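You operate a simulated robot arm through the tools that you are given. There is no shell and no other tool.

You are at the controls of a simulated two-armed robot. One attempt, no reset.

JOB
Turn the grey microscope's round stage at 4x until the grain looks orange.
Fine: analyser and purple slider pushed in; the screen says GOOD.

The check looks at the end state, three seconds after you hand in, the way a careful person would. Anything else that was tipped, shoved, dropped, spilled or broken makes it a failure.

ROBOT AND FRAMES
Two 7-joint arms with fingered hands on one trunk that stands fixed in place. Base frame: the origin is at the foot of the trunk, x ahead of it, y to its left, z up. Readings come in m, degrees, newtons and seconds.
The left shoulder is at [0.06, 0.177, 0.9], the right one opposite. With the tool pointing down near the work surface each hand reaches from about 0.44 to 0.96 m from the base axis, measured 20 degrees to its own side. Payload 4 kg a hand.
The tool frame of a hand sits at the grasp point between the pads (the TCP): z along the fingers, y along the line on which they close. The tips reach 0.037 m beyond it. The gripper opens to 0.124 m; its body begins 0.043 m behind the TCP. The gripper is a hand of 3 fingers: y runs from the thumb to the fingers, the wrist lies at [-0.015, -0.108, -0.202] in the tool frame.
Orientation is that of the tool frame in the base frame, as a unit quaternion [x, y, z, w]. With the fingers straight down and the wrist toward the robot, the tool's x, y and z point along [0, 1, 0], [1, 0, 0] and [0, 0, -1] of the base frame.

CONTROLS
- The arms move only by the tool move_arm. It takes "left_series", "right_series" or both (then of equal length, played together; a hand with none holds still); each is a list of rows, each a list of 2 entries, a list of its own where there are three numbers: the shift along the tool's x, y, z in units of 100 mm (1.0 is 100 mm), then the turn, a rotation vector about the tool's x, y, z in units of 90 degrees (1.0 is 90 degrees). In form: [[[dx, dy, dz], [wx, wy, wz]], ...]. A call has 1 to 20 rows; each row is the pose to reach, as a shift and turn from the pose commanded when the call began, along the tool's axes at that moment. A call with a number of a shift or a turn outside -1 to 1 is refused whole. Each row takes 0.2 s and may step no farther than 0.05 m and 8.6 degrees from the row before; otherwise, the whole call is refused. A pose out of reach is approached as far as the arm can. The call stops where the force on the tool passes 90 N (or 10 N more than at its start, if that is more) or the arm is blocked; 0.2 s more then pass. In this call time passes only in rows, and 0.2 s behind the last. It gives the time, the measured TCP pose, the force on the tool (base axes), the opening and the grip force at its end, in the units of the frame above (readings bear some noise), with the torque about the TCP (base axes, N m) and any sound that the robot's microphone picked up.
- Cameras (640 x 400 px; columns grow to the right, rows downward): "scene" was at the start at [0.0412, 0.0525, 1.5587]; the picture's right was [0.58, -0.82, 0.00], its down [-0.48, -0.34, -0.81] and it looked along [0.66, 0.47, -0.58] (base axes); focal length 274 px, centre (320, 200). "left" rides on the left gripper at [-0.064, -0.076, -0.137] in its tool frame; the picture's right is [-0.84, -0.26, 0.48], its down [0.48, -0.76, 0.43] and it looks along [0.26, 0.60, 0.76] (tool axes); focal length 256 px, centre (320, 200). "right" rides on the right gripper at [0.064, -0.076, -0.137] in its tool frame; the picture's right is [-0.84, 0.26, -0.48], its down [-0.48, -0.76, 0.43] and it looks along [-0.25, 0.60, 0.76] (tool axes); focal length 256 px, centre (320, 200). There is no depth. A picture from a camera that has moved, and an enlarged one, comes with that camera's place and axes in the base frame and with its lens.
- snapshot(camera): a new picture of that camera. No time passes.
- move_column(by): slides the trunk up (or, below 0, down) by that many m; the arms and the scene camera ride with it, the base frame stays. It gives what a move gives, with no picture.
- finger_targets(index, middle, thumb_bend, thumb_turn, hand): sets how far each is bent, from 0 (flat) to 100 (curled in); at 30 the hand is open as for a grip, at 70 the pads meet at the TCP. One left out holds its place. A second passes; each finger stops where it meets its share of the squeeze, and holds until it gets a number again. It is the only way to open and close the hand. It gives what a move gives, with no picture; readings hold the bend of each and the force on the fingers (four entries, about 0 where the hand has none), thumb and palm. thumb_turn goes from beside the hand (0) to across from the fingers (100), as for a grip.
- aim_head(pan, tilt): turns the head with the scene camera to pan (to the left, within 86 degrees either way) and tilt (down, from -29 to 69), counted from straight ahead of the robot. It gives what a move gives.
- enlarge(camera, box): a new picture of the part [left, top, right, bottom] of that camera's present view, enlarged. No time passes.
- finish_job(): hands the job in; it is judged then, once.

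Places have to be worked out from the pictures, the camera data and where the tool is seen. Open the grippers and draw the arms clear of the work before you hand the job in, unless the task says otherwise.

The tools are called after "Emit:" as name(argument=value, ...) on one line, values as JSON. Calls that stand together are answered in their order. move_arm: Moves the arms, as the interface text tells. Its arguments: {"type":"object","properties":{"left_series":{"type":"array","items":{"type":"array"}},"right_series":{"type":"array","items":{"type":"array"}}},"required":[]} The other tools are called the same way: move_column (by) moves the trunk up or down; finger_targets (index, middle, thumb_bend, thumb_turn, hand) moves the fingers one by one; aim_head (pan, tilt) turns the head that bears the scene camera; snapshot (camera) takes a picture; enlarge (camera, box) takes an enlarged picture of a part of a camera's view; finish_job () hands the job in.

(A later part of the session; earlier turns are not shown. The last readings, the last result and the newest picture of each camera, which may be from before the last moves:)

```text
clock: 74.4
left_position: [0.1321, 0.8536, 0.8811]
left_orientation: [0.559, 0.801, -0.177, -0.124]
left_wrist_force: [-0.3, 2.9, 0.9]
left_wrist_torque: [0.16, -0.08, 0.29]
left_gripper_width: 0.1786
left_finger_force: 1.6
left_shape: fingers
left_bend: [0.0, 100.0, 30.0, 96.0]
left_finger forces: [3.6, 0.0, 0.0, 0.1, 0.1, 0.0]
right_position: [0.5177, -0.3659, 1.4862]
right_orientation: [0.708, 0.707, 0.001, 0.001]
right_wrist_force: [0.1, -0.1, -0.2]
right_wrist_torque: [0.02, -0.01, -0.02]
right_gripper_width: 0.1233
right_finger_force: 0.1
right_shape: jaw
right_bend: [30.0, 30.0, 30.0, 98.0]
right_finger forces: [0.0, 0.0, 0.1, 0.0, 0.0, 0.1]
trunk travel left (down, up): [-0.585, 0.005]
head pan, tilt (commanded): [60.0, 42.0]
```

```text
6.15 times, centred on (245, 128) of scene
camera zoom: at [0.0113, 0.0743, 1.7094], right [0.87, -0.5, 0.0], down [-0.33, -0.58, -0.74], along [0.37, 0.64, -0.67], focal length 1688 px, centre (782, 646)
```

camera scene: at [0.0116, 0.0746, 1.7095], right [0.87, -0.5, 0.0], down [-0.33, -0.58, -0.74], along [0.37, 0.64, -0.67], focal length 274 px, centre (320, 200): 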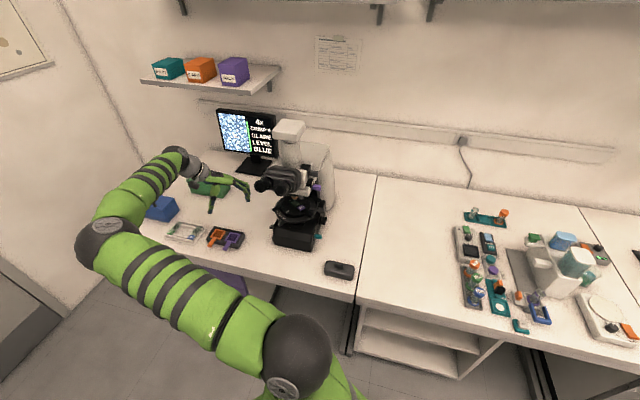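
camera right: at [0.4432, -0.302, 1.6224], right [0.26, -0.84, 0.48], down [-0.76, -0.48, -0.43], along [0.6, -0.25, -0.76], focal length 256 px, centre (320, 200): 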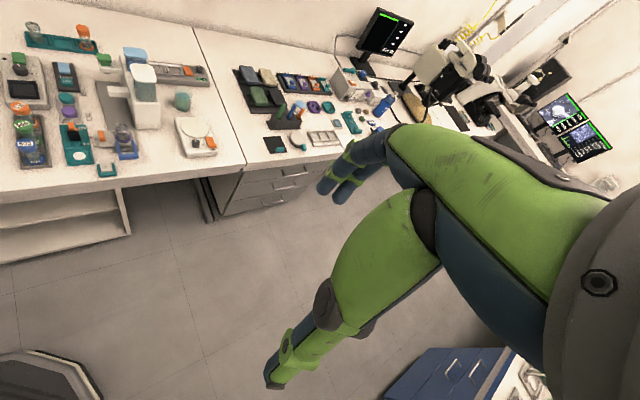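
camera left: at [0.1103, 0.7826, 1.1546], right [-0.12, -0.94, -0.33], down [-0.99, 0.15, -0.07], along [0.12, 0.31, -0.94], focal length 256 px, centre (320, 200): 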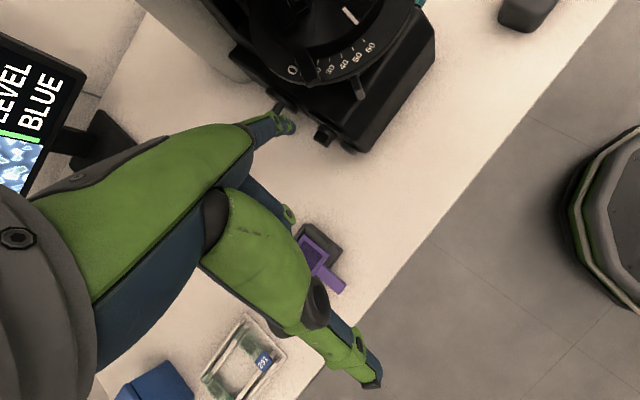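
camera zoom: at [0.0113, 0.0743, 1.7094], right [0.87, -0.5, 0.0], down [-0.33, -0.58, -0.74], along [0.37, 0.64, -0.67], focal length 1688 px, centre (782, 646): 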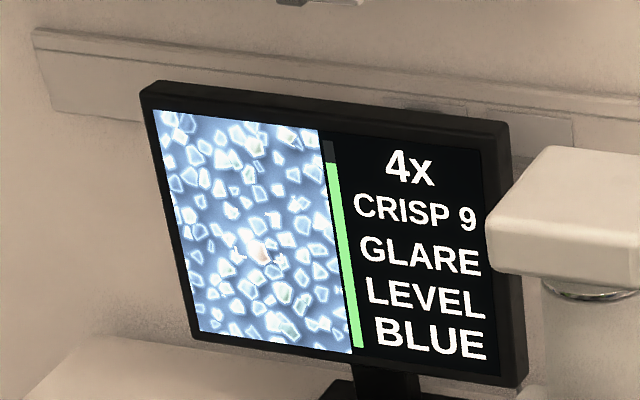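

The bar seems to be starting to turn. I press down another 5 mm.

Emit:
move_arm(left_series=[[[0, 0.009, 0.018], [0, 0, 0]], [[0, 0.017, 0.036], [0, 0, 0]], [[0, 0.024, 0.05], [0, 0, 0]]])

Emit:
enlarge(camera="left", box=[270, 100, 340, 150])

Emit:
enlarge(camera="scene", box=[205, 95, 285, 160])

Emit:
enlarge(camera="scene", box=[255, 212, 295, 242])

```text
clock: 75.2
left_position: [0.1345, 0.8546, 0.8759]
left_orientation: [0.559, 0.8, -0.178, -0.124]
left_wrist_force: [-0.9, 3.7, 6.7]
left_wrist_torque: [0.35, -0.66, 0.45]
left_gripper_width: 0.1805
left_finger_force: 3.8
left_shape: fingers
left_bend: [0.0, 100.0, 30.0, 96.0]
left_finger forces: [8.8, 0.0, 0.0, 0.0, 0.0, 0.1]
right_position: [0.5184, -0.3665, 1.4857]
right_orientation: [0.707, 0.707, -0.001, 0.0]
right_wrist_force: [-0.9, 0.4, 0.1]
right_wrist_torque: [0.02, 0.02, 0.0]
right_gripper_width: 0.1234
right_finger_force: 0.1
right_shape: jaw
right_bend: [30.0, 30.0, 30.0, 98.0]
right_finger forces: [0.0, 0.0, 0.0, 0.0, 0.0, 0.0]
trunk travel left (down, up): [-0.585, 0.005]
head pan, tilt (commanded): [60.0, 42.0]
```

```text
8.00 times, centred on (305, 125) of left
camera zoom: at [0.1447, 0.789, 1.0305], right [-0.12, -0.94, -0.33], down [-0.99, 0.15, -0.07], along [0.12, 0.32, -0.94], focal length 2048 px, centre (440, 800)
```

zoom: 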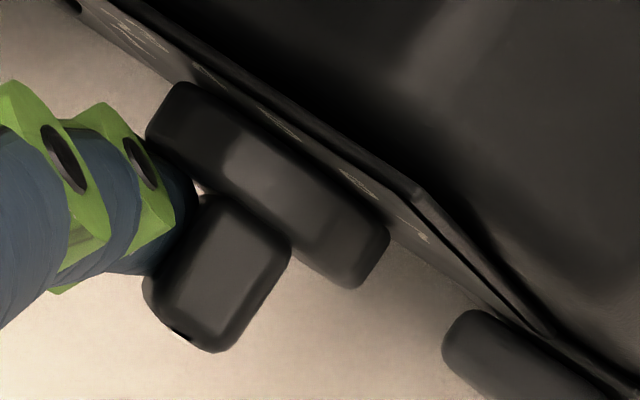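

```text
6.15 times, centred on (245, 128) of scene
camera zoom: at [0.0112, 0.0741, 1.7094], right [0.87, -0.5, 0.0], down [-0.33, -0.58, -0.74], along [0.37, 0.64, -0.67], focal length 1688 px, centre (782, 646)
```

zoom: 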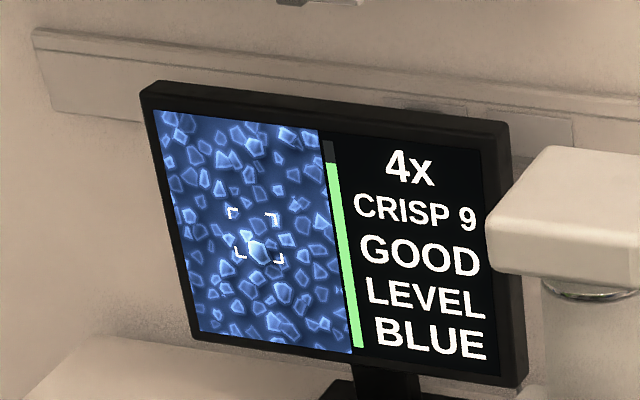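

```text
13.33 times, centred on (275, 227) of scene
camera zoom: at [0.0112, 0.0741, 1.7094], right [0.87, -0.5, 0.0], down [-0.33, -0.58, -0.74], along [0.37, 0.64, -0.67], focal length 3658 px, centre (920, -160)
```

zoom: 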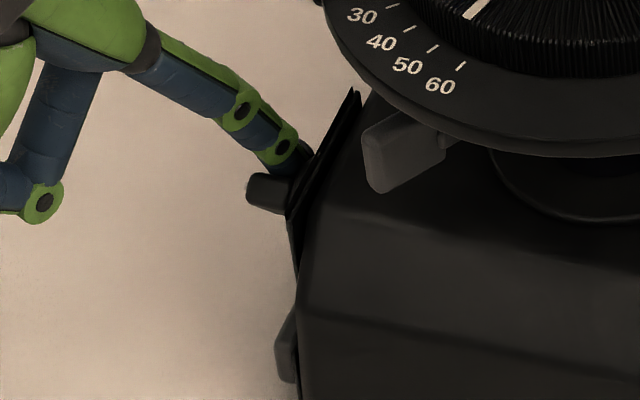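

The lamp turned down and the screen now says GOOD: "4x / CRISP 9 / GOOD / LEVEL / BLUE". I lift the finger straight up and away without dragging the bar.

Emit:
move_arm(left_series=[[[0, -0.02, -0.045], [0, 0, 0]], [[0, -0.08, -0.18], [0, 0, 0]], [[0, -0.25, -0.4], [0, 0, 0]], [[-0.05, -0.55, -0.65], [0, 0, 0]]])

Emit:
enlarge(camera="scene", box=[205, 95, 285, 160])

Emit:
enlarge(camera="left", box=[220, 40, 460, 190])

Emit:
snapshot(camera="scene")

```text
clock: 76.2
left_position: [0.1129, 0.8379, 0.9593]
left_orientation: [0.56, 0.8, -0.177, -0.124]
left_wrist_force: [-0.4, -0.8, 0.2]
left_wrist_torque: [0.02, -0.01, -0.02]
left_gripper_width: 0.1775
left_finger_force: 0.0
left_shape: fingers
left_bend: [0.0, 100.0, 30.0, 96.0]
left_finger forces: [0.0, 0.0, 0.0, 0.0, 0.1, 0.0]
right_position: [0.5174, -0.3675, 1.4855]
right_orientation: [0.708, 0.707, 0.0, 0.0]
right_wrist_force: [0.5, -0.1, 0.5]
right_wrist_torque: [0.02, 0.01, 0.02]
right_gripper_width: 0.1237
right_finger_force: 0.1
right_shape: jaw
right_bend: [30.0, 30.0, 30.0, 98.0]
right_finger forces: [0.1, 0.1, 0.1, 0.0, 0.1, 0.1]
trunk travel left (down, up): [-0.585, 0.005]
head pan, tilt (commanded): [60.0, 42.0]
```

```text
6.15 times, centred on (245, 128) of scene
camera zoom: at [0.011, 0.0729, 1.7094], right [0.87, -0.5, 0.0], down [-0.33, -0.58, -0.74], along [0.37, 0.64, -0.67], focal length 1688 px, centre (782, 646)
```

zoom: 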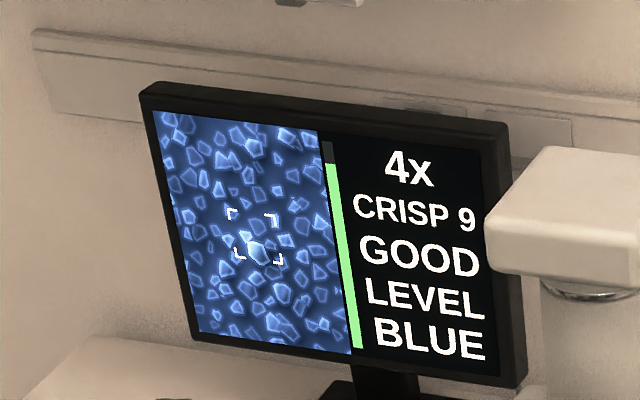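

```text
2.67 times, centred on (340, 115) of left
camera zoom: at [0.1241, 0.7742, 1.1142], right [-0.12, -0.94, -0.33], down [-0.99, 0.15, -0.07], along [0.12, 0.31, -0.94], focal length 683 px, centre (267, 427)
```

zoom: 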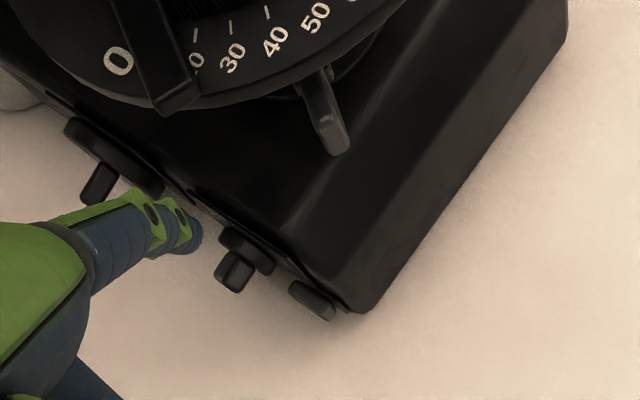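

```text
taken
camera scene: at [0.011, 0.0729, 1.7094], right [0.87, -0.5, 0.0], down [-0.33, -0.58, -0.74], along [0.37, 0.64, -0.67], focal length 274 px, centre (320, 200)
```

scene: 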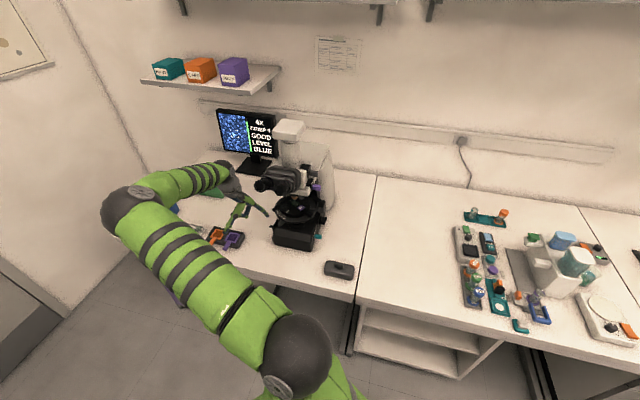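

Lamp is right now and GOOD holds. The stage's white mark stands near 57 on a 0–60 scale, so I'll turn it down-scale (clockwise from above) by pushing the left stage arm (end ≈ [0.239, 0.846, 0.955]) toward the back. I level the hand again and bring the index in front of that arm.

Emit:
move_arm(left_series=[[[-0.02, -0.09, -0.1], [0, 0, 0]], [[-0.04, -0.18, -0.2], [-0.07, 0, 0]], [[-0.08, -0.27, -0.28], [-0.14, 0, 0]], [[-0.12, -0.36, -0.34], [-0.21, 0, 0]], [[-0.12, -0.368, -0.344], [-0.278, 0, 0]]])

Emit:
move_arm(left_series=[[[0, 0, 0], [0, 0, 0.075]], [[0, 0, 0], [0, 0, 0.15]], [[0, 0, 0], [0, 0, 0.225]]])

Emit:
snapshot(camera="left")

Emit:
enlarge(camera="scene", box=[220, 150, 330, 240])

```text
clock: 77.4
left_position: [0.1, 0.8242, 1.0045]
left_orientation: [0.573, 0.82, 0.001, 0.001]
left_wrist_force: [0.0, 0.8, -0.1]
left_wrist_torque: [0.0, 0.04, -0.03]
left_gripper_width: 0.1774
left_finger_force: 0.0
left_shape: fingers
left_bend: [0.0, 100.0, 30.0, 96.0]
left_finger forces: [0.0, 0.0, 0.1, 0.0, 0.0, 0.0]
right_position: [0.5177, -0.3659, 1.4857]
right_orientation: [0.707, 0.707, 0.001, 0.001]
right_wrist_force: [0.7, -0.5, 0.7]
right_wrist_torque: [-0.01, 0.02, -0.02]
right_gripper_width: 0.1237
right_finger_force: 0.1
right_shape: jaw
right_bend: [30.0, 30.0, 30.0, 98.0]
right_finger forces: [0.1, 0.0, 0.1, 0.0, 0.1, 0.0]
trunk travel left (down, up): [-0.585, 0.005]
head pan, tilt (commanded): [60.0, 42.0]
```

```text
clock: 78.2
left_position: [0.1013, 0.825, 1.0047]
left_orientation: [0.709, 0.705, 0.0, 0.001]
left_wrist_force: [0.1, 0.9, 0.4]
left_wrist_torque: [0.01, 0.01, 0.0]
left_gripper_width: 0.1776
left_finger_force: 0.0
left_shape: fingers
left_bend: [0.0, 100.0, 30.0, 96.0]
left_finger forces: [0.1, 0.1, 0.0, 0.1, 0.0, 0.0]
right_position: [0.5166, -0.3654, 1.486]
right_orientation: [0.707, 0.707, 0.0, 0.0]
right_wrist_force: [1.2, 0.3, -0.1]
right_wrist_torque: [-0.01, -0.01, 0.03]
right_gripper_width: 0.1236
right_finger_force: 0.0
right_shape: jaw
right_bend: [30.0, 30.0, 30.0, 98.0]
right_finger forces: [0.1, 0.1, 0.0, 0.1, 0.0, 0.0]
trunk travel left (down, up): [-0.585, 0.005]
head pan, tilt (commanded): [60.0, 42.0]
```

```text
taken
camera left: at [0.024, 0.7601, 1.1404], right [-0.26, -0.84, -0.48], down [-0.76, 0.49, -0.44], along [0.6, 0.25, -0.76], focal length 256 px, centre (320, 200)
```

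left: 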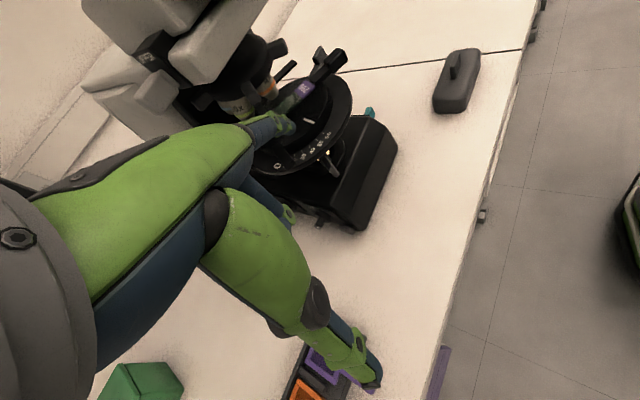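

```text
4.44 times, centred on (275, 195) of scene
camera zoom: at [0.0114, 0.0747, 1.7094], right [0.87, -0.5, 0.0], down [-0.33, -0.58, -0.74], along [0.37, 0.64, -0.67], focal length 1219 px, centre (520, 222)
```

zoom: 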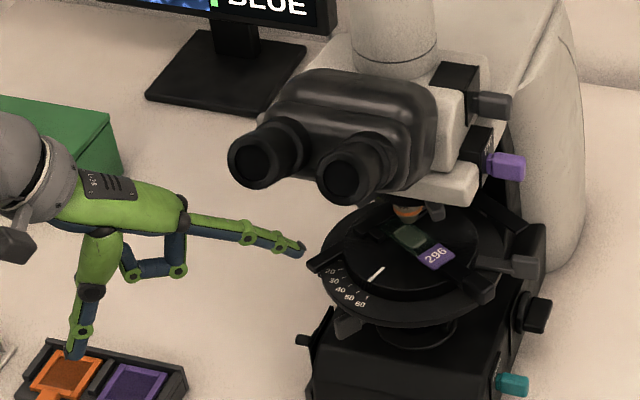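

Emit:
enlarge(camera="left", box=[200, 60, 380, 200])

Emit:
enlarge(camera="scene", box=[280, 195, 320, 225])

```text
2.86 times, centred on (290, 130) of left
camera zoom: at [0.024, 0.7601, 1.1404], right [-0.26, -0.84, -0.48], down [-0.76, 0.49, -0.44], along [0.6, 0.25, -0.76], focal length 731 px, centre (406, 400)
```

zoom: 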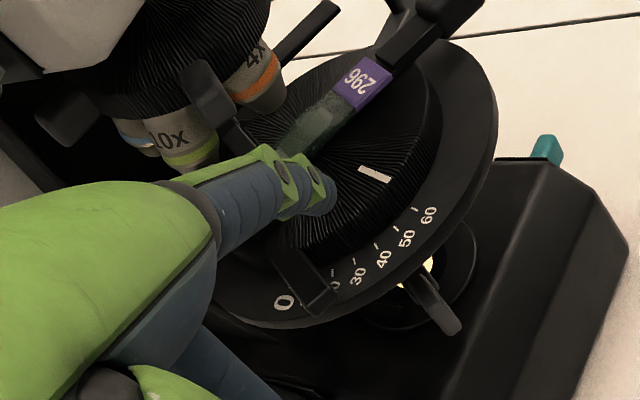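

```text
13.33 times, centred on (300, 210) of scene
camera zoom: at [0.0114, 0.0747, 1.7094], right [0.87, -0.5, 0.0], down [-0.33, -0.58, -0.74], along [0.37, 0.64, -0.67], focal length 3658 px, centre (587, 67)
```

zoom: 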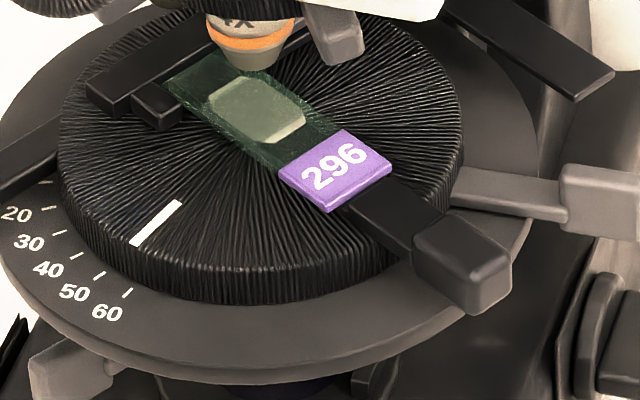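

The tip is above and in front of the left arm. I lower it to stage-arm height beside the arm (front side).

Emit:
move_arm(left_series=[[[0, 0.12, 0.1], [0, 0, 0]], [[0, 0.23, 0.25], [0, 0, 0]], [[0, 0.23, 0.36], [0, 0, 0]], [[0, 0.23, 0.41], [0, 0, 0]]])

Emit:
enlarge(camera="left", box=[200, 60, 380, 200])

Emit:
enlarge(camera="scene", box=[260, 190, 320, 230])

```text
clock: 79.2
left_position: [0.1231, 0.825, 0.9635]
left_orientation: [0.708, 0.706, -0.001, 0.0]
left_wrist_force: [0.1, -0.9, -0.3]
left_wrist_torque: [0.04, 0.01, 0.0]
left_gripper_width: 0.1776
left_finger_force: 0.0
left_shape: fingers
left_bend: [0.0, 100.0, 30.0, 96.0]
left_finger forces: [0.0, 0.0, 0.0, 0.0, 0.0, 0.1]
right_position: [0.5188, -0.3666, 1.4863]
right_orientation: [0.707, 0.707, 0.0, 0.001]
right_wrist_force: [-0.5, -0.8, -0.2]
right_wrist_torque: [-0.03, -0.01, 0.0]
right_gripper_width: 0.1237
right_finger_force: 0.1
right_shape: jaw
right_bend: [30.0, 30.0, 30.0, 98.0]
right_finger forces: [0.0, 0.1, 0.0, 0.0, 0.0, 0.0]
trunk travel left (down, up): [-0.585, 0.005]
head pan, tilt (commanded): [60.0, 42.0]
```

```text
2.86 times, centred on (290, 130) of left
camera zoom: at [0.0469, 0.76, 1.0989], right [-0.26, -0.84, -0.48], down [-0.76, 0.49, -0.43], along [0.6, 0.25, -0.76], focal length 731 px, centre (406, 400)
```

zoom: 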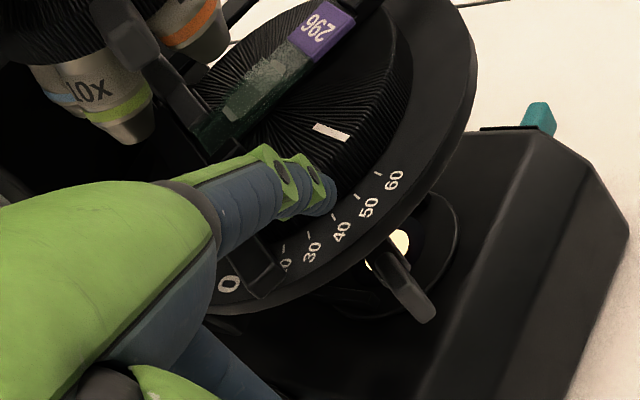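

```text
10.00 times, centred on (290, 210) of scene
camera zoom: at [0.0114, 0.0742, 1.7095], right [0.87, -0.5, 0.0], down [-0.33, -0.58, -0.74], along [0.37, 0.64, -0.67], focal length 2744 px, centre (620, 100)
```

zoom: 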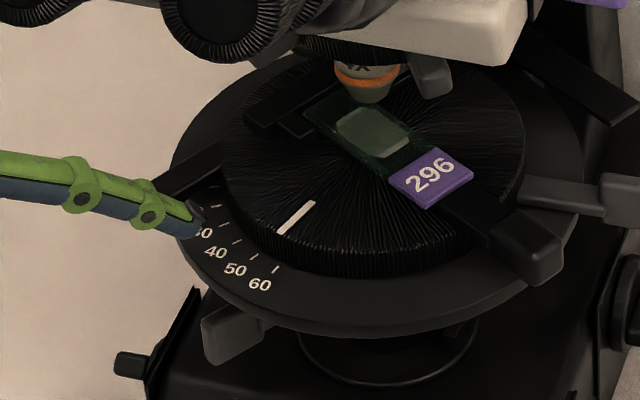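

The finger lies in front of the left arm. I push it toward the back (+y) along the arm's arc in small steps and watch the screen.

Emit:
move_arm(left_series=[[[0.06, 0.015, 0], [0, 0, 0]], [[0.12, 0.026, 0], [0, 0, 0]], [[0.18, 0.04, 0], [0, 0, 0]], [[0.235, 0.05, 0], [0, 0, 0]]])

Emit:
enlarge(camera="scene", box=[260, 190, 320, 230])

Emit:
enlarge(camera="scene", box=[205, 95, 285, 160])

Emit:
enlarge(camera="left", box=[200, 60, 380, 200])

```text
clock: 80.2
left_position: [0.1285, 0.8493, 0.9636]
left_orientation: [0.709, 0.706, 0.0, 0.0]
left_wrist_force: [-0.4, 0.2, 0.2]
left_wrist_torque: [-0.01, 0.02, -0.04]
left_gripper_width: 0.1777
left_finger_force: 0.1
left_shape: fingers
left_bend: [0.0, 100.0, 30.0, 96.0]
left_finger forces: [0.1, 0.1, 0.0, 0.0, 0.1, 0.1]
right_position: [0.5178, -0.3657, 1.4863]
right_orientation: [0.707, 0.707, 0.001, 0.0]
right_wrist_force: [-0.4, 0.9, 0.1]
right_wrist_torque: [0.0, -0.01, 0.02]
right_gripper_width: 0.1236
right_finger_force: 0.1
right_shape: jaw
right_bend: [30.0, 30.0, 30.0, 98.0]
right_finger forces: [0.1, 0.0, 0.0, 0.0, 0.1, 0.0]
trunk travel left (down, up): [-0.585, 0.005]
head pan, tilt (commanded): [60.0, 42.0]
```

```text
10.00 times, centred on (290, 210) of scene
camera zoom: at [0.0116, 0.0744, 1.7094], right [0.87, -0.5, 0.0], down [-0.33, -0.58, -0.74], along [0.37, 0.64, -0.67], focal length 2744 px, centre (620, 100)
```

zoom: 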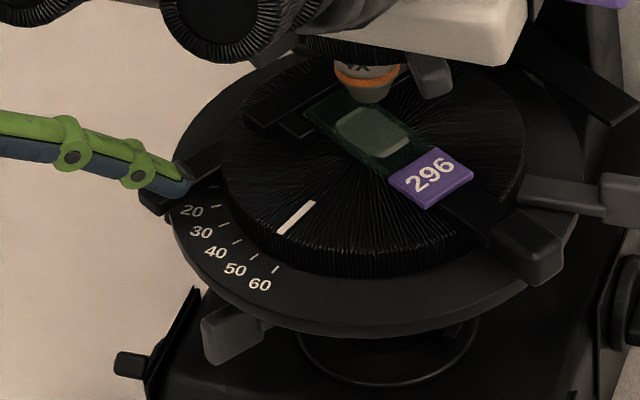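

```text
6.15 times, centred on (245, 128) of scene
camera zoom: at [0.0116, 0.0744, 1.7094], right [0.87, -0.5, 0.0], down [-0.33, -0.58, -0.74], along [0.37, 0.64, -0.67], focal length 1688 px, centre (782, 646)
```

zoom: 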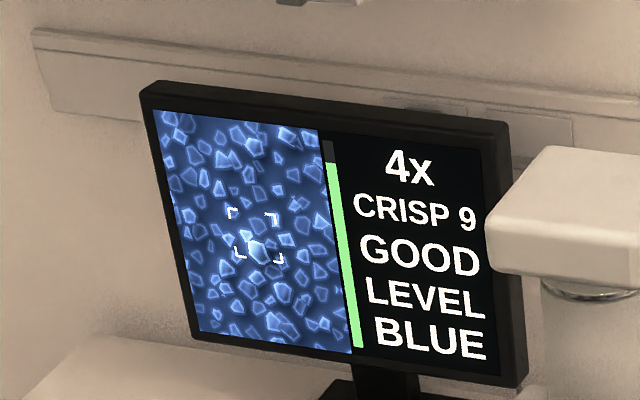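

```text
2.86 times, centred on (290, 130) of left
camera zoom: at [0.0523, 0.7832, 1.0987], right [-0.26, -0.84, -0.48], down [-0.76, 0.49, -0.43], along [0.6, 0.25, -0.76], focal length 731 px, centre (406, 400)
```

zoom: 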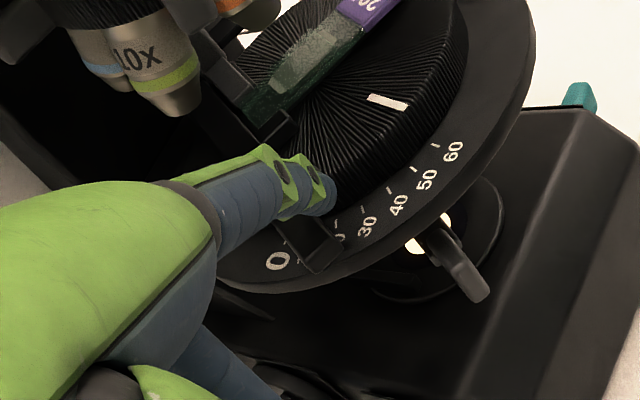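

The finger slid over the top of the arm – too high. I go back in front of it, lower by 11 mm, and push again.

Emit:
move_arm(left_series=[[[-0.12, -0.03, -0.05], [0, 0, 0]], [[-0.25, -0.05, -0.05], [0, 0, 0]], [[-0.25, -0.05, 0.06], [0, 0, 0]], [[-0.25, -0.05, 0.115], [0, 0, 0]]])

Emit:
enlarge(camera="scene", box=[260, 190, 320, 230])

Emit:
enlarge(camera="left", box=[220, 70, 340, 170])

```text
clock: 81.2
left_position: [0.1227, 0.8218, 0.9541]
left_orientation: [0.708, 0.706, -0.001, 0.0]
left_wrist_force: [0.3, 0.8, 0.3]
left_wrist_torque: [0.03, 0.02, 0.02]
left_gripper_width: 0.1776
left_finger_force: 0.0
left_shape: fingers
left_bend: [0.0, 100.0, 30.0, 96.0]
left_finger forces: [0.0, 0.1, 0.0, 0.0, 0.0, 0.0]
right_position: [0.5177, -0.3655, 1.4861]
right_orientation: [0.707, 0.707, 0.0, 0.0]
right_wrist_force: [0.1, 0.2, -0.1]
right_wrist_torque: [-0.02, 0.02, -0.01]
right_gripper_width: 0.1237
right_finger_force: 0.0
right_shape: jaw
right_bend: [30.0, 30.0, 30.0, 98.0]
right_finger forces: [0.0, 0.0, 0.0, 0.1, 0.1, 0.0]
trunk travel left (down, up): [-0.585, 0.005]
head pan, tilt (commanded): [60.0, 42.0]
```

```text
10.00 times, centred on (290, 210) of scene
camera zoom: at [0.0113, 0.0741, 1.7095], right [0.87, -0.5, 0.0], down [-0.33, -0.58, -0.74], along [0.37, 0.64, -0.67], focal length 2744 px, centre (620, 100)
```

zoom: 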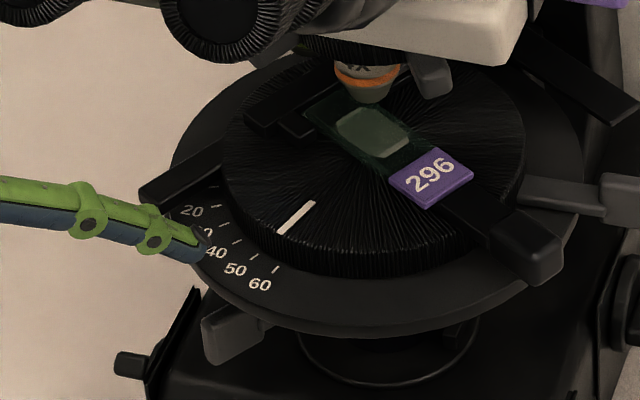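

```text
4.00 times, centred on (280, 120) of left
camera zoom: at [0.0468, 0.7574, 1.0879], right [-0.26, -0.84, -0.48], down [-0.76, 0.49, -0.43], along [0.6, 0.25, -0.76], focal length 1024 px, centre (480, 520)
```

zoom: 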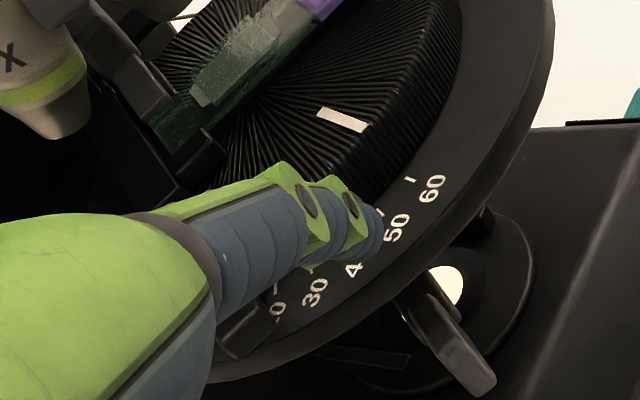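

The arm's top is at about z 0.953 and the scale ring at 0.939, so the fingertip should be 4 mm lower. I lower it and push toward the back again.

Emit:
move_arm(left_series=[[[0, 0.0, 0.04], [0, 0, 0]], [[0.06, 0.01, 0.04], [0, 0, 0]], [[0.12, 0.02, 0.04], [0, 0, 0]], [[0.18, 0.03, 0.04], [0, 0, 0]], [[0.24, 0.045, 0.04], [0, 0, 0]]])

Emit:
enlarge(camera="scene", box=[260, 190, 320, 230])

Emit:
enlarge(camera="scene", box=[205, 95, 285, 160])

```text
clock: 82.4
left_position: [0.1273, 0.8476, 0.9482]
left_orientation: [0.708, 0.706, -0.001, 0.0]
left_wrist_force: [0.4, -0.4, -0.1]
left_wrist_torque: [0.0, -0.02, -0.01]
left_gripper_width: 0.1776
left_finger_force: 0.1
left_shape: fingers
left_bend: [0.0, 100.0, 30.0, 96.0]
left_finger forces: [0.3, 0.1, 0.0, 0.0, 0.0, 0.0]
right_position: [0.5187, -0.3665, 1.4874]
right_orientation: [0.707, 0.708, 0.0, 0.0]
right_wrist_force: [0.5, -0.3, 0.4]
right_wrist_torque: [0.01, -0.02, -0.04]
right_gripper_width: 0.1238
right_finger_force: 0.1
right_shape: jaw
right_bend: [30.0, 30.0, 30.0, 98.0]
right_finger forces: [0.0, 0.0, 0.1, 0.0, 0.0, 0.0]
trunk travel left (down, up): [-0.585, 0.005]
head pan, tilt (commanded): [60.0, 42.0]
```

```text
10.00 times, centred on (290, 210) of scene
camera zoom: at [0.0115, 0.0743, 1.7095], right [0.87, -0.5, 0.0], down [-0.33, -0.58, -0.74], along [0.37, 0.64, -0.67], focal length 2744 px, centre (620, 100)
```

zoom: 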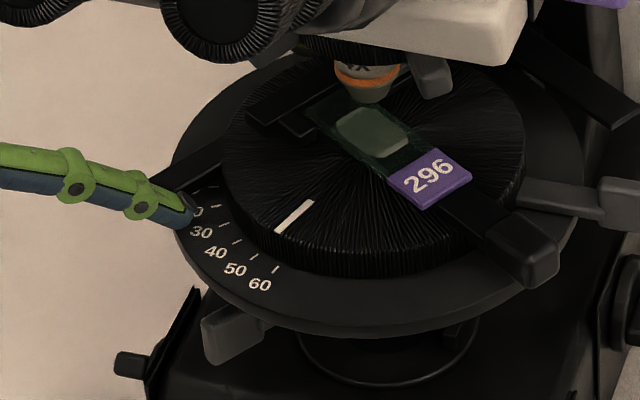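

```text
6.15 times, centred on (245, 128) of scene
camera zoom: at [0.0115, 0.0743, 1.7095], right [0.87, -0.5, 0.0], down [-0.33, -0.58, -0.74], along [0.37, 0.64, -0.67], focal length 1688 px, centre (782, 646)
```

zoom: 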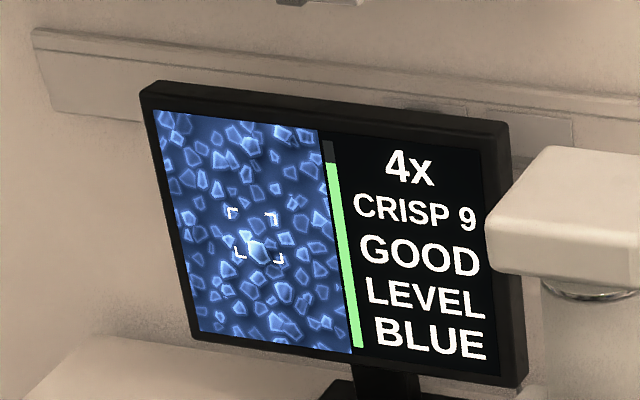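

Contact: the stage just started to turn (0.3 N). I continue along the arc by about 15°.

Emit:
move_arm(left_series=[[[0.06, 0.015, 0], [0, 0, 0]], [[0.115, 0.03, 0], [0, 0, 0]], [[0.17, 0.055, 0], [0, 0, 0]], [[0.215, 0.08, 0], [0, 0, 0]]])

Emit:
enlarge(camera="scene", box=[260, 190, 320, 230])

Emit:
enlarge(camera="scene", box=[205, 95, 285, 160])

Emit:
enlarge(camera="left", box=[200, 60, 380, 200])

```text
clock: 83.4
left_position: [0.1355, 0.8684, 0.9492]
left_orientation: [0.709, 0.705, 0.0, 0.0]
left_wrist_force: [0.2, -0.2, -1.0]
left_wrist_torque: [-0.04, -0.01, -0.08]
left_gripper_width: 0.1777
left_finger_force: 0.1
left_shape: fingers
left_bend: [0.0, 100.0, 30.0, 96.0]
left_finger forces: [0.3, 0.0, 0.0, 0.0, 0.0, 0.0]
right_position: [0.5176, -0.3659, 1.4849]
right_orientation: [0.707, 0.707, 0.0, 0.0]
right_wrist_force: [-0.2, -0.4, 0.3]
right_wrist_torque: [0.07, -0.01, -0.01]
right_gripper_width: 0.1238
right_finger_force: 0.1
right_shape: jaw
right_bend: [30.0, 30.0, 30.0, 98.0]
right_finger forces: [0.0, 0.0, 0.0, 0.1, 0.1, 0.1]
trunk travel left (down, up): [-0.585, 0.005]
head pan, tilt (commanded): [60.0, 42.0]
```

```text
10.00 times, centred on (290, 210) of scene
camera zoom: at [0.0115, 0.0743, 1.7094], right [0.87, -0.5, 0.0], down [-0.33, -0.58, -0.74], along [0.37, 0.64, -0.67], focal length 2744 px, centre (620, 100)
```

zoom: 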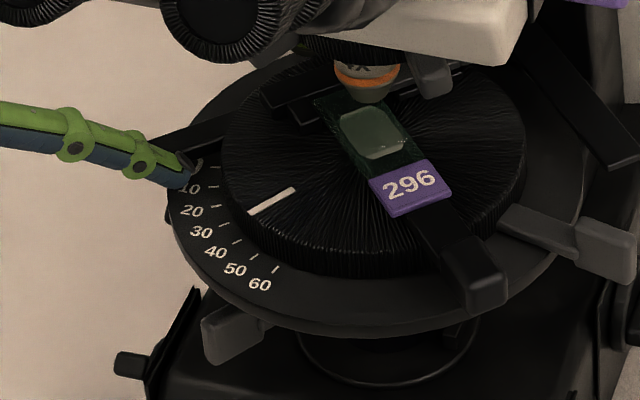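

```text
6.15 times, centred on (245, 128) of scene
camera zoom: at [0.0115, 0.0743, 1.7094], right [0.87, -0.5, 0.0], down [-0.33, -0.58, -0.74], along [0.37, 0.64, -0.67], focal length 1688 px, centre (782, 646)
```

zoom: 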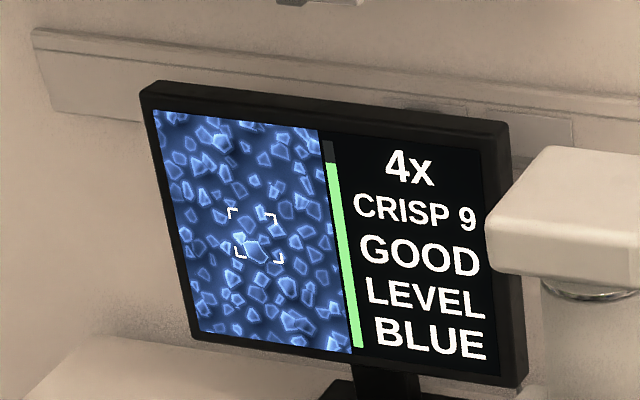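

```text
2.86 times, centred on (290, 130) of left
camera zoom: at [0.0594, 0.8033, 1.0839], right [-0.26, -0.84, -0.48], down [-0.76, 0.49, -0.43], along [0.6, 0.25, -0.76], focal length 731 px, centre (406, 400)
```

zoom: 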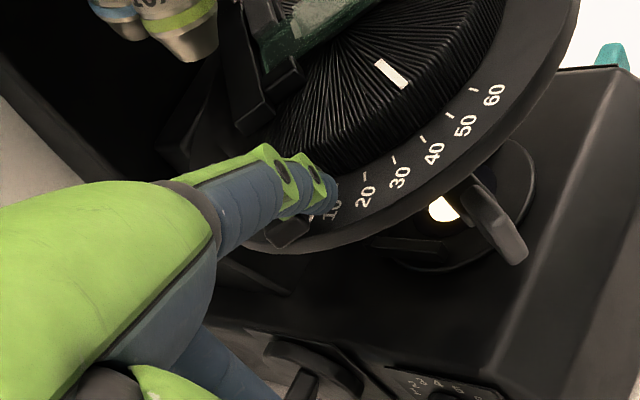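

The stage turns smoothly: the mark is now near 45, still BLUE. I continue another ~15°.

Emit:
move_arm(left_series=[[[0.055, 0.025, 0], [0, 0, 0]], [[0.11, 0.05, 0], [0, 0, 0]], [[0.15, 0.085, 0], [0, 0, 0]], [[0.19, 0.12, 0], [0, 0, 0]]])

Emit:
enlarge(camera="scene", box=[260, 190, 320, 230])

Emit:
enlarge(camera="scene", box=[205, 95, 285, 160])

Emit:
enlarge(camera="left", box=[200, 60, 380, 200])

```text
clock: 84.4
left_position: [0.1483, 0.8874, 0.9479]
left_orientation: [0.707, 0.707, 0.0, 0.001]
left_wrist_force: [-0.2, -0.6, -0.6]
left_wrist_torque: [0.02, 0.01, -0.05]
left_gripper_width: 0.1776
left_finger_force: 0.7
left_shape: fingers
left_bend: [0.0, 100.0, 30.0, 96.0]
left_finger forces: [0.3, 0.0, 0.0, 0.0, 0.0, 0.0]
right_position: [0.5182, -0.3648, 1.4861]
right_orientation: [0.707, 0.707, -0.001, 0.0]
right_wrist_force: [-0.1, 0.3, -0.5]
right_wrist_torque: [0.03, -0.02, 0.0]
right_gripper_width: 0.1235
right_finger_force: 0.0
right_shape: jaw
right_bend: [30.0, 30.0, 30.0, 98.0]
right_finger forces: [0.0, 0.1, 0.0, 0.0, 0.0, 0.0]
trunk travel left (down, up): [-0.585, 0.005]
head pan, tilt (commanded): [60.0, 42.0]
```

```text
10.00 times, centred on (290, 210) of scene
camera zoom: at [0.0115, 0.0743, 1.7095], right [0.87, -0.5, 0.0], down [-0.33, -0.58, -0.74], along [0.37, 0.64, -0.67], focal length 2744 px, centre (620, 100)
```

zoom: 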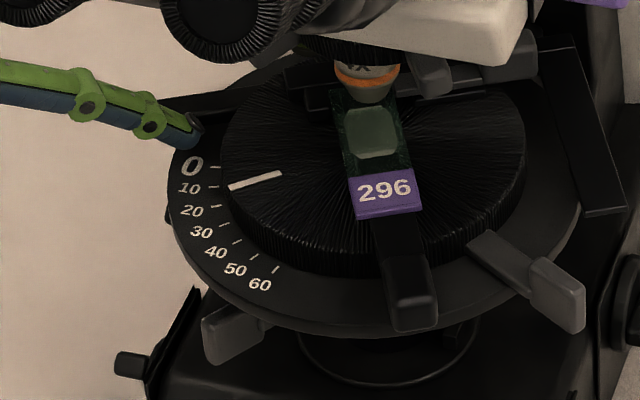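

```text
6.15 times, centred on (245, 128) of scene
camera zoom: at [0.0115, 0.0743, 1.7095], right [0.87, -0.5, 0.0], down [-0.33, -0.58, -0.74], along [0.37, 0.64, -0.67], focal length 1688 px, centre (782, 646)
```

zoom: 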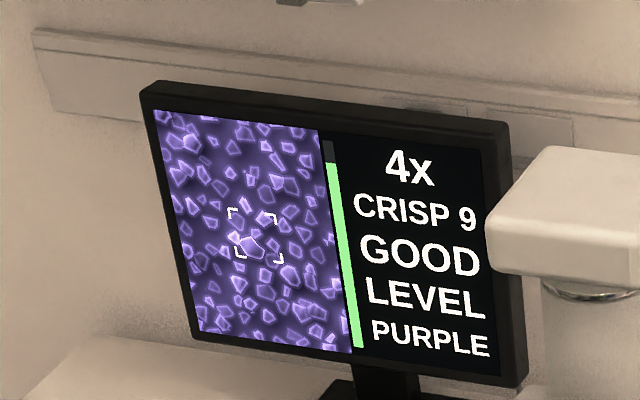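

```text
2.86 times, centred on (290, 130) of left
camera zoom: at [0.072, 0.8231, 1.0837], right [-0.26, -0.84, -0.48], down [-0.76, 0.49, -0.43], along [0.6, 0.25, -0.76], focal length 731 px, centre (406, 400)
```

zoom: 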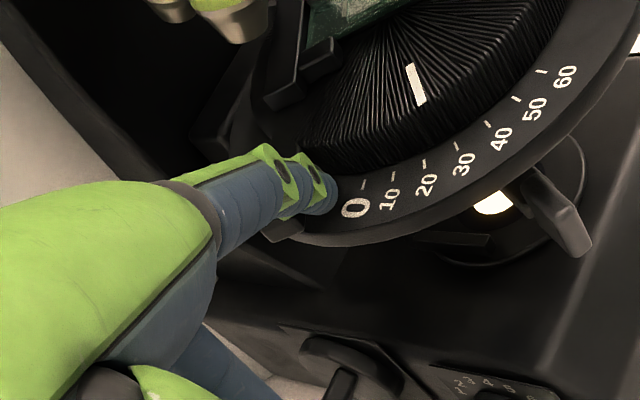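

PURPLE now, mark near 28 – the colour sequence goes the right way. I continue another ~13°.

Emit:
move_arm(left_series=[[[0.035, 0.03, 0], [0, 0, 0]], [[0.07, 0.062, 0], [0, 0, 0]], [[0.1, 0.098, 0], [0, 0, 0]], [[0.128, 0.132, 0], [0, 0, 0]]])

Emit:
enlarge(camera="scene", box=[260, 190, 320, 230])

Emit:
enlarge(camera="scene", box=[205, 95, 285, 160])

Emit:
enlarge(camera="left", box=[200, 60, 380, 200])

```text
clock: 85.4
left_position: [0.1606, 0.9011, 0.9484]
left_orientation: [0.708, 0.706, 0.001, 0.0]
left_wrist_force: [0.0, -0.6, -0.1]
left_wrist_torque: [-0.01, 0.01, -0.02]
left_gripper_width: 0.1778
left_finger_force: 0.6
left_shape: fingers
left_bend: [0.0, 100.0, 30.0, 96.0]
left_finger forces: [0.3, 0.0, 0.0, 0.1, 0.1, 0.0]
right_position: [0.5176, -0.3651, 1.4856]
right_orientation: [0.707, 0.708, 0.001, 0.0]
right_wrist_force: [0.5, -0.1, 0.1]
right_wrist_torque: [0.01, -0.01, 0.02]
right_gripper_width: 0.1235
right_finger_force: 0.1
right_shape: jaw
right_bend: [30.0, 30.0, 30.0, 98.0]
right_finger forces: [0.0, 0.0, 0.0, 0.1, 0.1, 0.1]
trunk travel left (down, up): [-0.585, 0.005]
head pan, tilt (commanded): [60.0, 42.0]
```

```text
10.00 times, centred on (290, 210) of scene
camera zoom: at [0.0115, 0.0743, 1.7094], right [0.87, -0.5, 0.0], down [-0.33, -0.58, -0.74], along [0.37, 0.64, -0.67], focal length 2744 px, centre (620, 100)
```

zoom: 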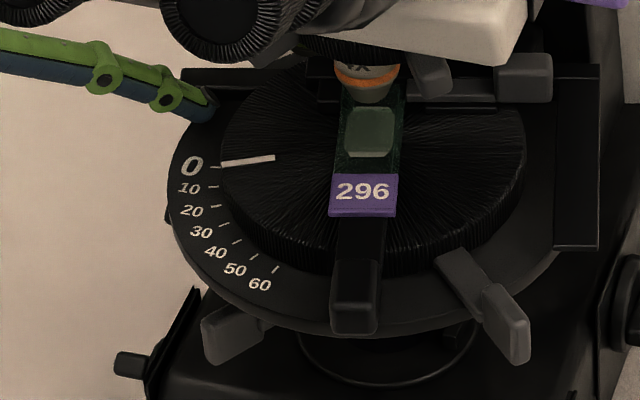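

```text
6.15 times, centred on (245, 128) of scene
camera zoom: at [0.0115, 0.0743, 1.7094], right [0.87, -0.5, 0.0], down [-0.33, -0.58, -0.74], along [0.37, 0.64, -0.67], focal length 1688 px, centre (782, 646)
```

zoom: 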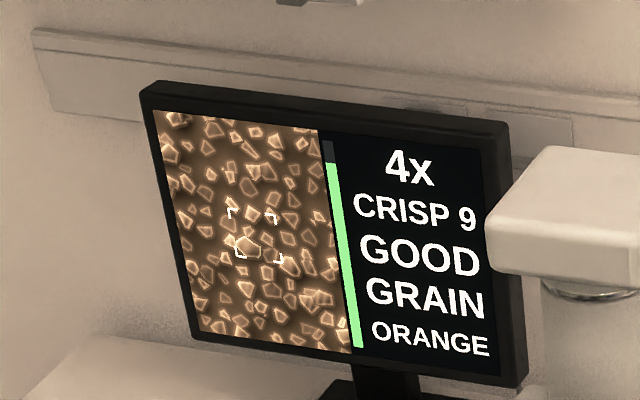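

```text
2.86 times, centred on (290, 130) of left
camera zoom: at [0.0843, 0.8356, 1.0831], right [-0.26, -0.84, -0.48], down [-0.76, 0.49, -0.43], along [0.6, 0.25, -0.76], focal length 731 px, centre (406, 400)
```

zoom: 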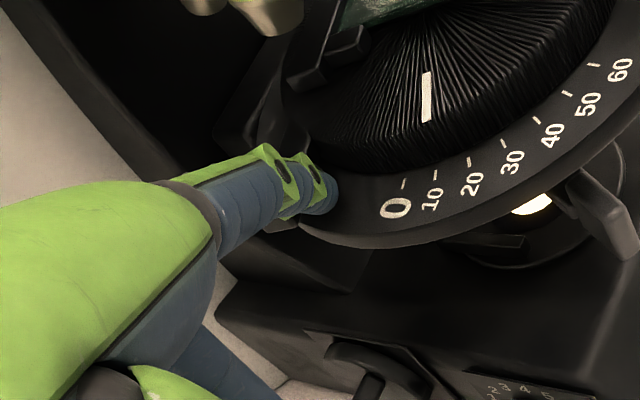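

The screen now reads "4x / CRISP 9 / GOOD / GRAIN / ORANGE". I zoom on the picture to check the bracketed grain itself.

Emit:
enlarge(camera="scene", box=[222, 108, 272, 146])

Emit:
enlarge(camera="scene", box=[230, 118, 250, 136])

```text
10.53 times, centred on (247, 127) of scene
camera zoom: at [0.0115, 0.0743, 1.7094], right [0.87, -0.5, 0.0], down [-0.33, -0.58, -0.74], along [0.37, 0.64, -0.67], focal length 2888 px, centre (1088, 968)
```

zoom: 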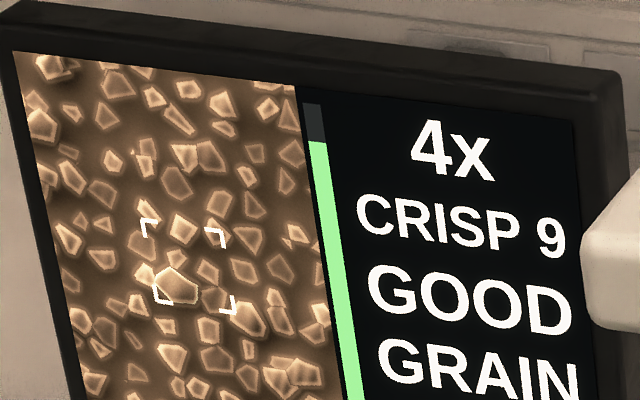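

```text
16.00 times, centred on (240, 127) of scene
camera zoom: at [0.0115, 0.0743, 1.7094], right [0.87, -0.5, 0.0], down [-0.33, -0.58, -0.74], along [0.37, 0.64, -0.67], focal length 4390 px, centre (1600, 1368)
```

zoom: 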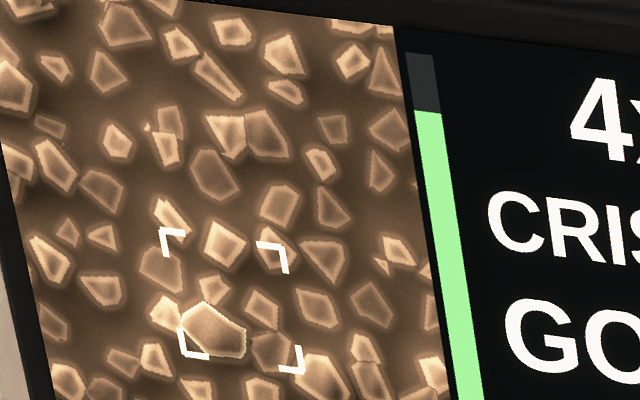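

The bracketed grain is orange. For a little margin from the purple boundary I push about 2–3° further and re-check the screen.

Emit:
move_arm(left_series=[[[0.01, 0.02, 0], [0, 0, 0]], [[0.022, 0.042, 0], [0, 0, 0]]])

Emit:
enlarge(camera="scene", box=[205, 95, 285, 160])

Emit:
enlarge(camera="scene", box=[260, 190, 320, 230])

```text
clock: 86.0
left_position: [0.1653, 0.9026, 0.9487]
left_orientation: [0.708, 0.706, 0.0, 0.0]
left_wrist_force: [-0.2, -0.7, 0.7]
left_wrist_torque: [0.02, 0.0, -0.04]
left_gripper_width: 0.1774
left_finger_force: 0.2
left_shape: fingers
left_bend: [0.0, 100.0, 30.0, 96.0]
left_finger forces: [0.4, 0.1, 0.0, 0.1, 0.1, 0.0]
right_position: [0.5172, -0.3671, 1.4855]
right_orientation: [0.707, 0.707, -0.001, 0.0]
right_wrist_force: [0.6, -0.1, 0.6]
right_wrist_torque: [-0.01, 0.02, 0.01]
right_gripper_width: 0.1234
right_finger_force: 0.1
right_shape: jaw
right_bend: [30.0, 30.0, 30.0, 98.0]
right_finger forces: [0.0, 0.0, 0.0, 0.1, 0.0, 0.0]
trunk travel left (down, up): [-0.585, 0.005]
head pan, tilt (commanded): [60.0, 42.0]
```

```text
6.15 times, centred on (245, 128) of scene
camera zoom: at [0.0114, 0.0742, 1.7094], right [0.87, -0.5, 0.0], down [-0.33, -0.58, -0.74], along [0.37, 0.64, -0.67], focal length 1688 px, centre (782, 646)
```

zoom: 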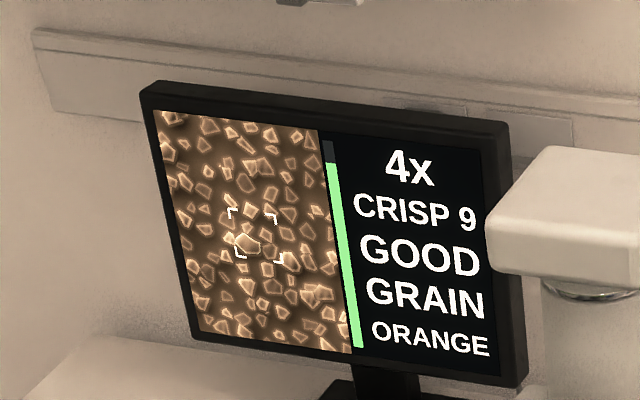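

```text
10.00 times, centred on (290, 210) of scene
camera zoom: at [0.0114, 0.0742, 1.7094], right [0.87, -0.5, 0.0], down [-0.33, -0.58, -0.74], along [0.37, 0.64, -0.67], focal length 2744 px, centre (620, 100)
```

zoom: 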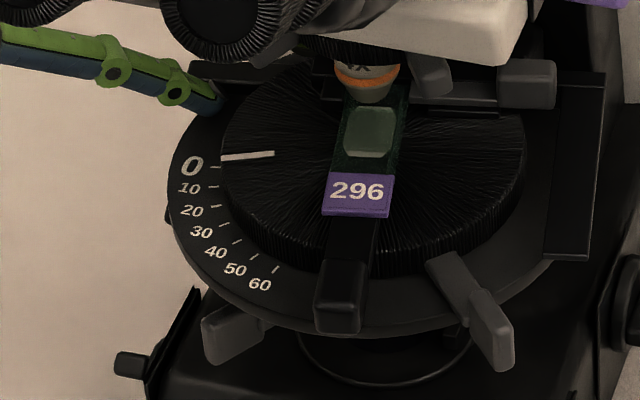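

Still GRAIN ORANGE with GOOD. Now I withdraw the finger backward along its own axis, away from the arm, keeping height.

Emit:
move_arm(left_series=[[[-0.04, -0.1, 0], [0, 0, 0]], [[-0.1, -0.3, 0], [0, 0, 0]], [[-0.15, -0.6, 0], [0, 0, 0]], [[-0.15, -0.95, -0.05], [0, 0, 0]]])

Emit:
enlarge(camera="scene", box=[205, 95, 325, 245])

Emit:
snapshot(camera="scene")

```text
clock: 87.0
left_position: [0.071, 0.8889, 0.9526]
left_orientation: [0.708, 0.706, 0.0, 0.0]
left_wrist_force: [1.0, -0.9, 0.4]
left_wrist_torque: [0.0, 0.01, 0.0]
left_gripper_width: 0.1777
left_finger_force: 0.1
left_shape: fingers
left_bend: [0.0, 100.0, 30.0, 96.0]
left_finger forces: [0.0, 0.0, 0.1, 0.0, 0.0, 0.0]
right_position: [0.5164, -0.3675, 1.4862]
right_orientation: [0.708, 0.707, -0.001, 0.0]
right_wrist_force: [-0.9, -0.4, -0.2]
right_wrist_torque: [0.04, -0.01, 0.0]
right_gripper_width: 0.1234
right_finger_force: 0.1
right_shape: jaw
right_bend: [30.0, 30.0, 30.0, 98.0]
right_finger forces: [0.0, 0.0, 0.0, 0.0, 0.0, 0.1]
trunk travel left (down, up): [-0.585, 0.005]
head pan, tilt (commanded): [60.0, 42.0]
```

```text
2.67 times, centred on (265, 170) of scene
camera zoom: at [0.0108, 0.0741, 1.7095], right [0.87, -0.5, 0.0], down [-0.33, -0.58, -0.74], along [0.37, 0.64, -0.67], focal length 732 px, centre (467, 280)
```

zoom: 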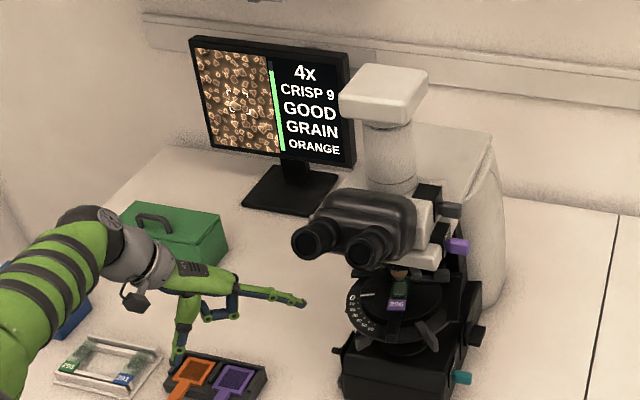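

```text
taken
camera scene: at [0.0108, 0.0741, 1.7095], right [0.87, -0.5, 0.0], down [-0.33, -0.58, -0.74], along [0.37, 0.64, -0.67], focal length 274 px, centre (320, 200)
```

scene: 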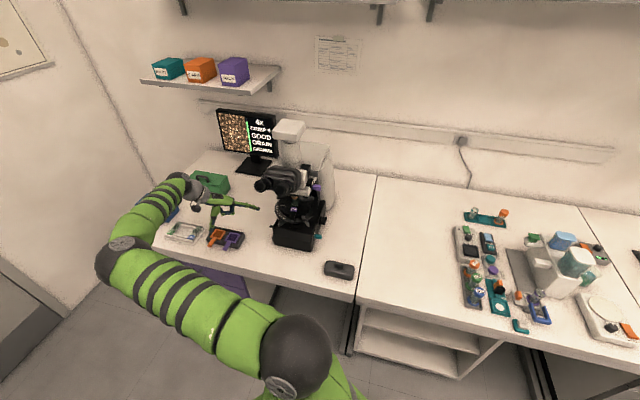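

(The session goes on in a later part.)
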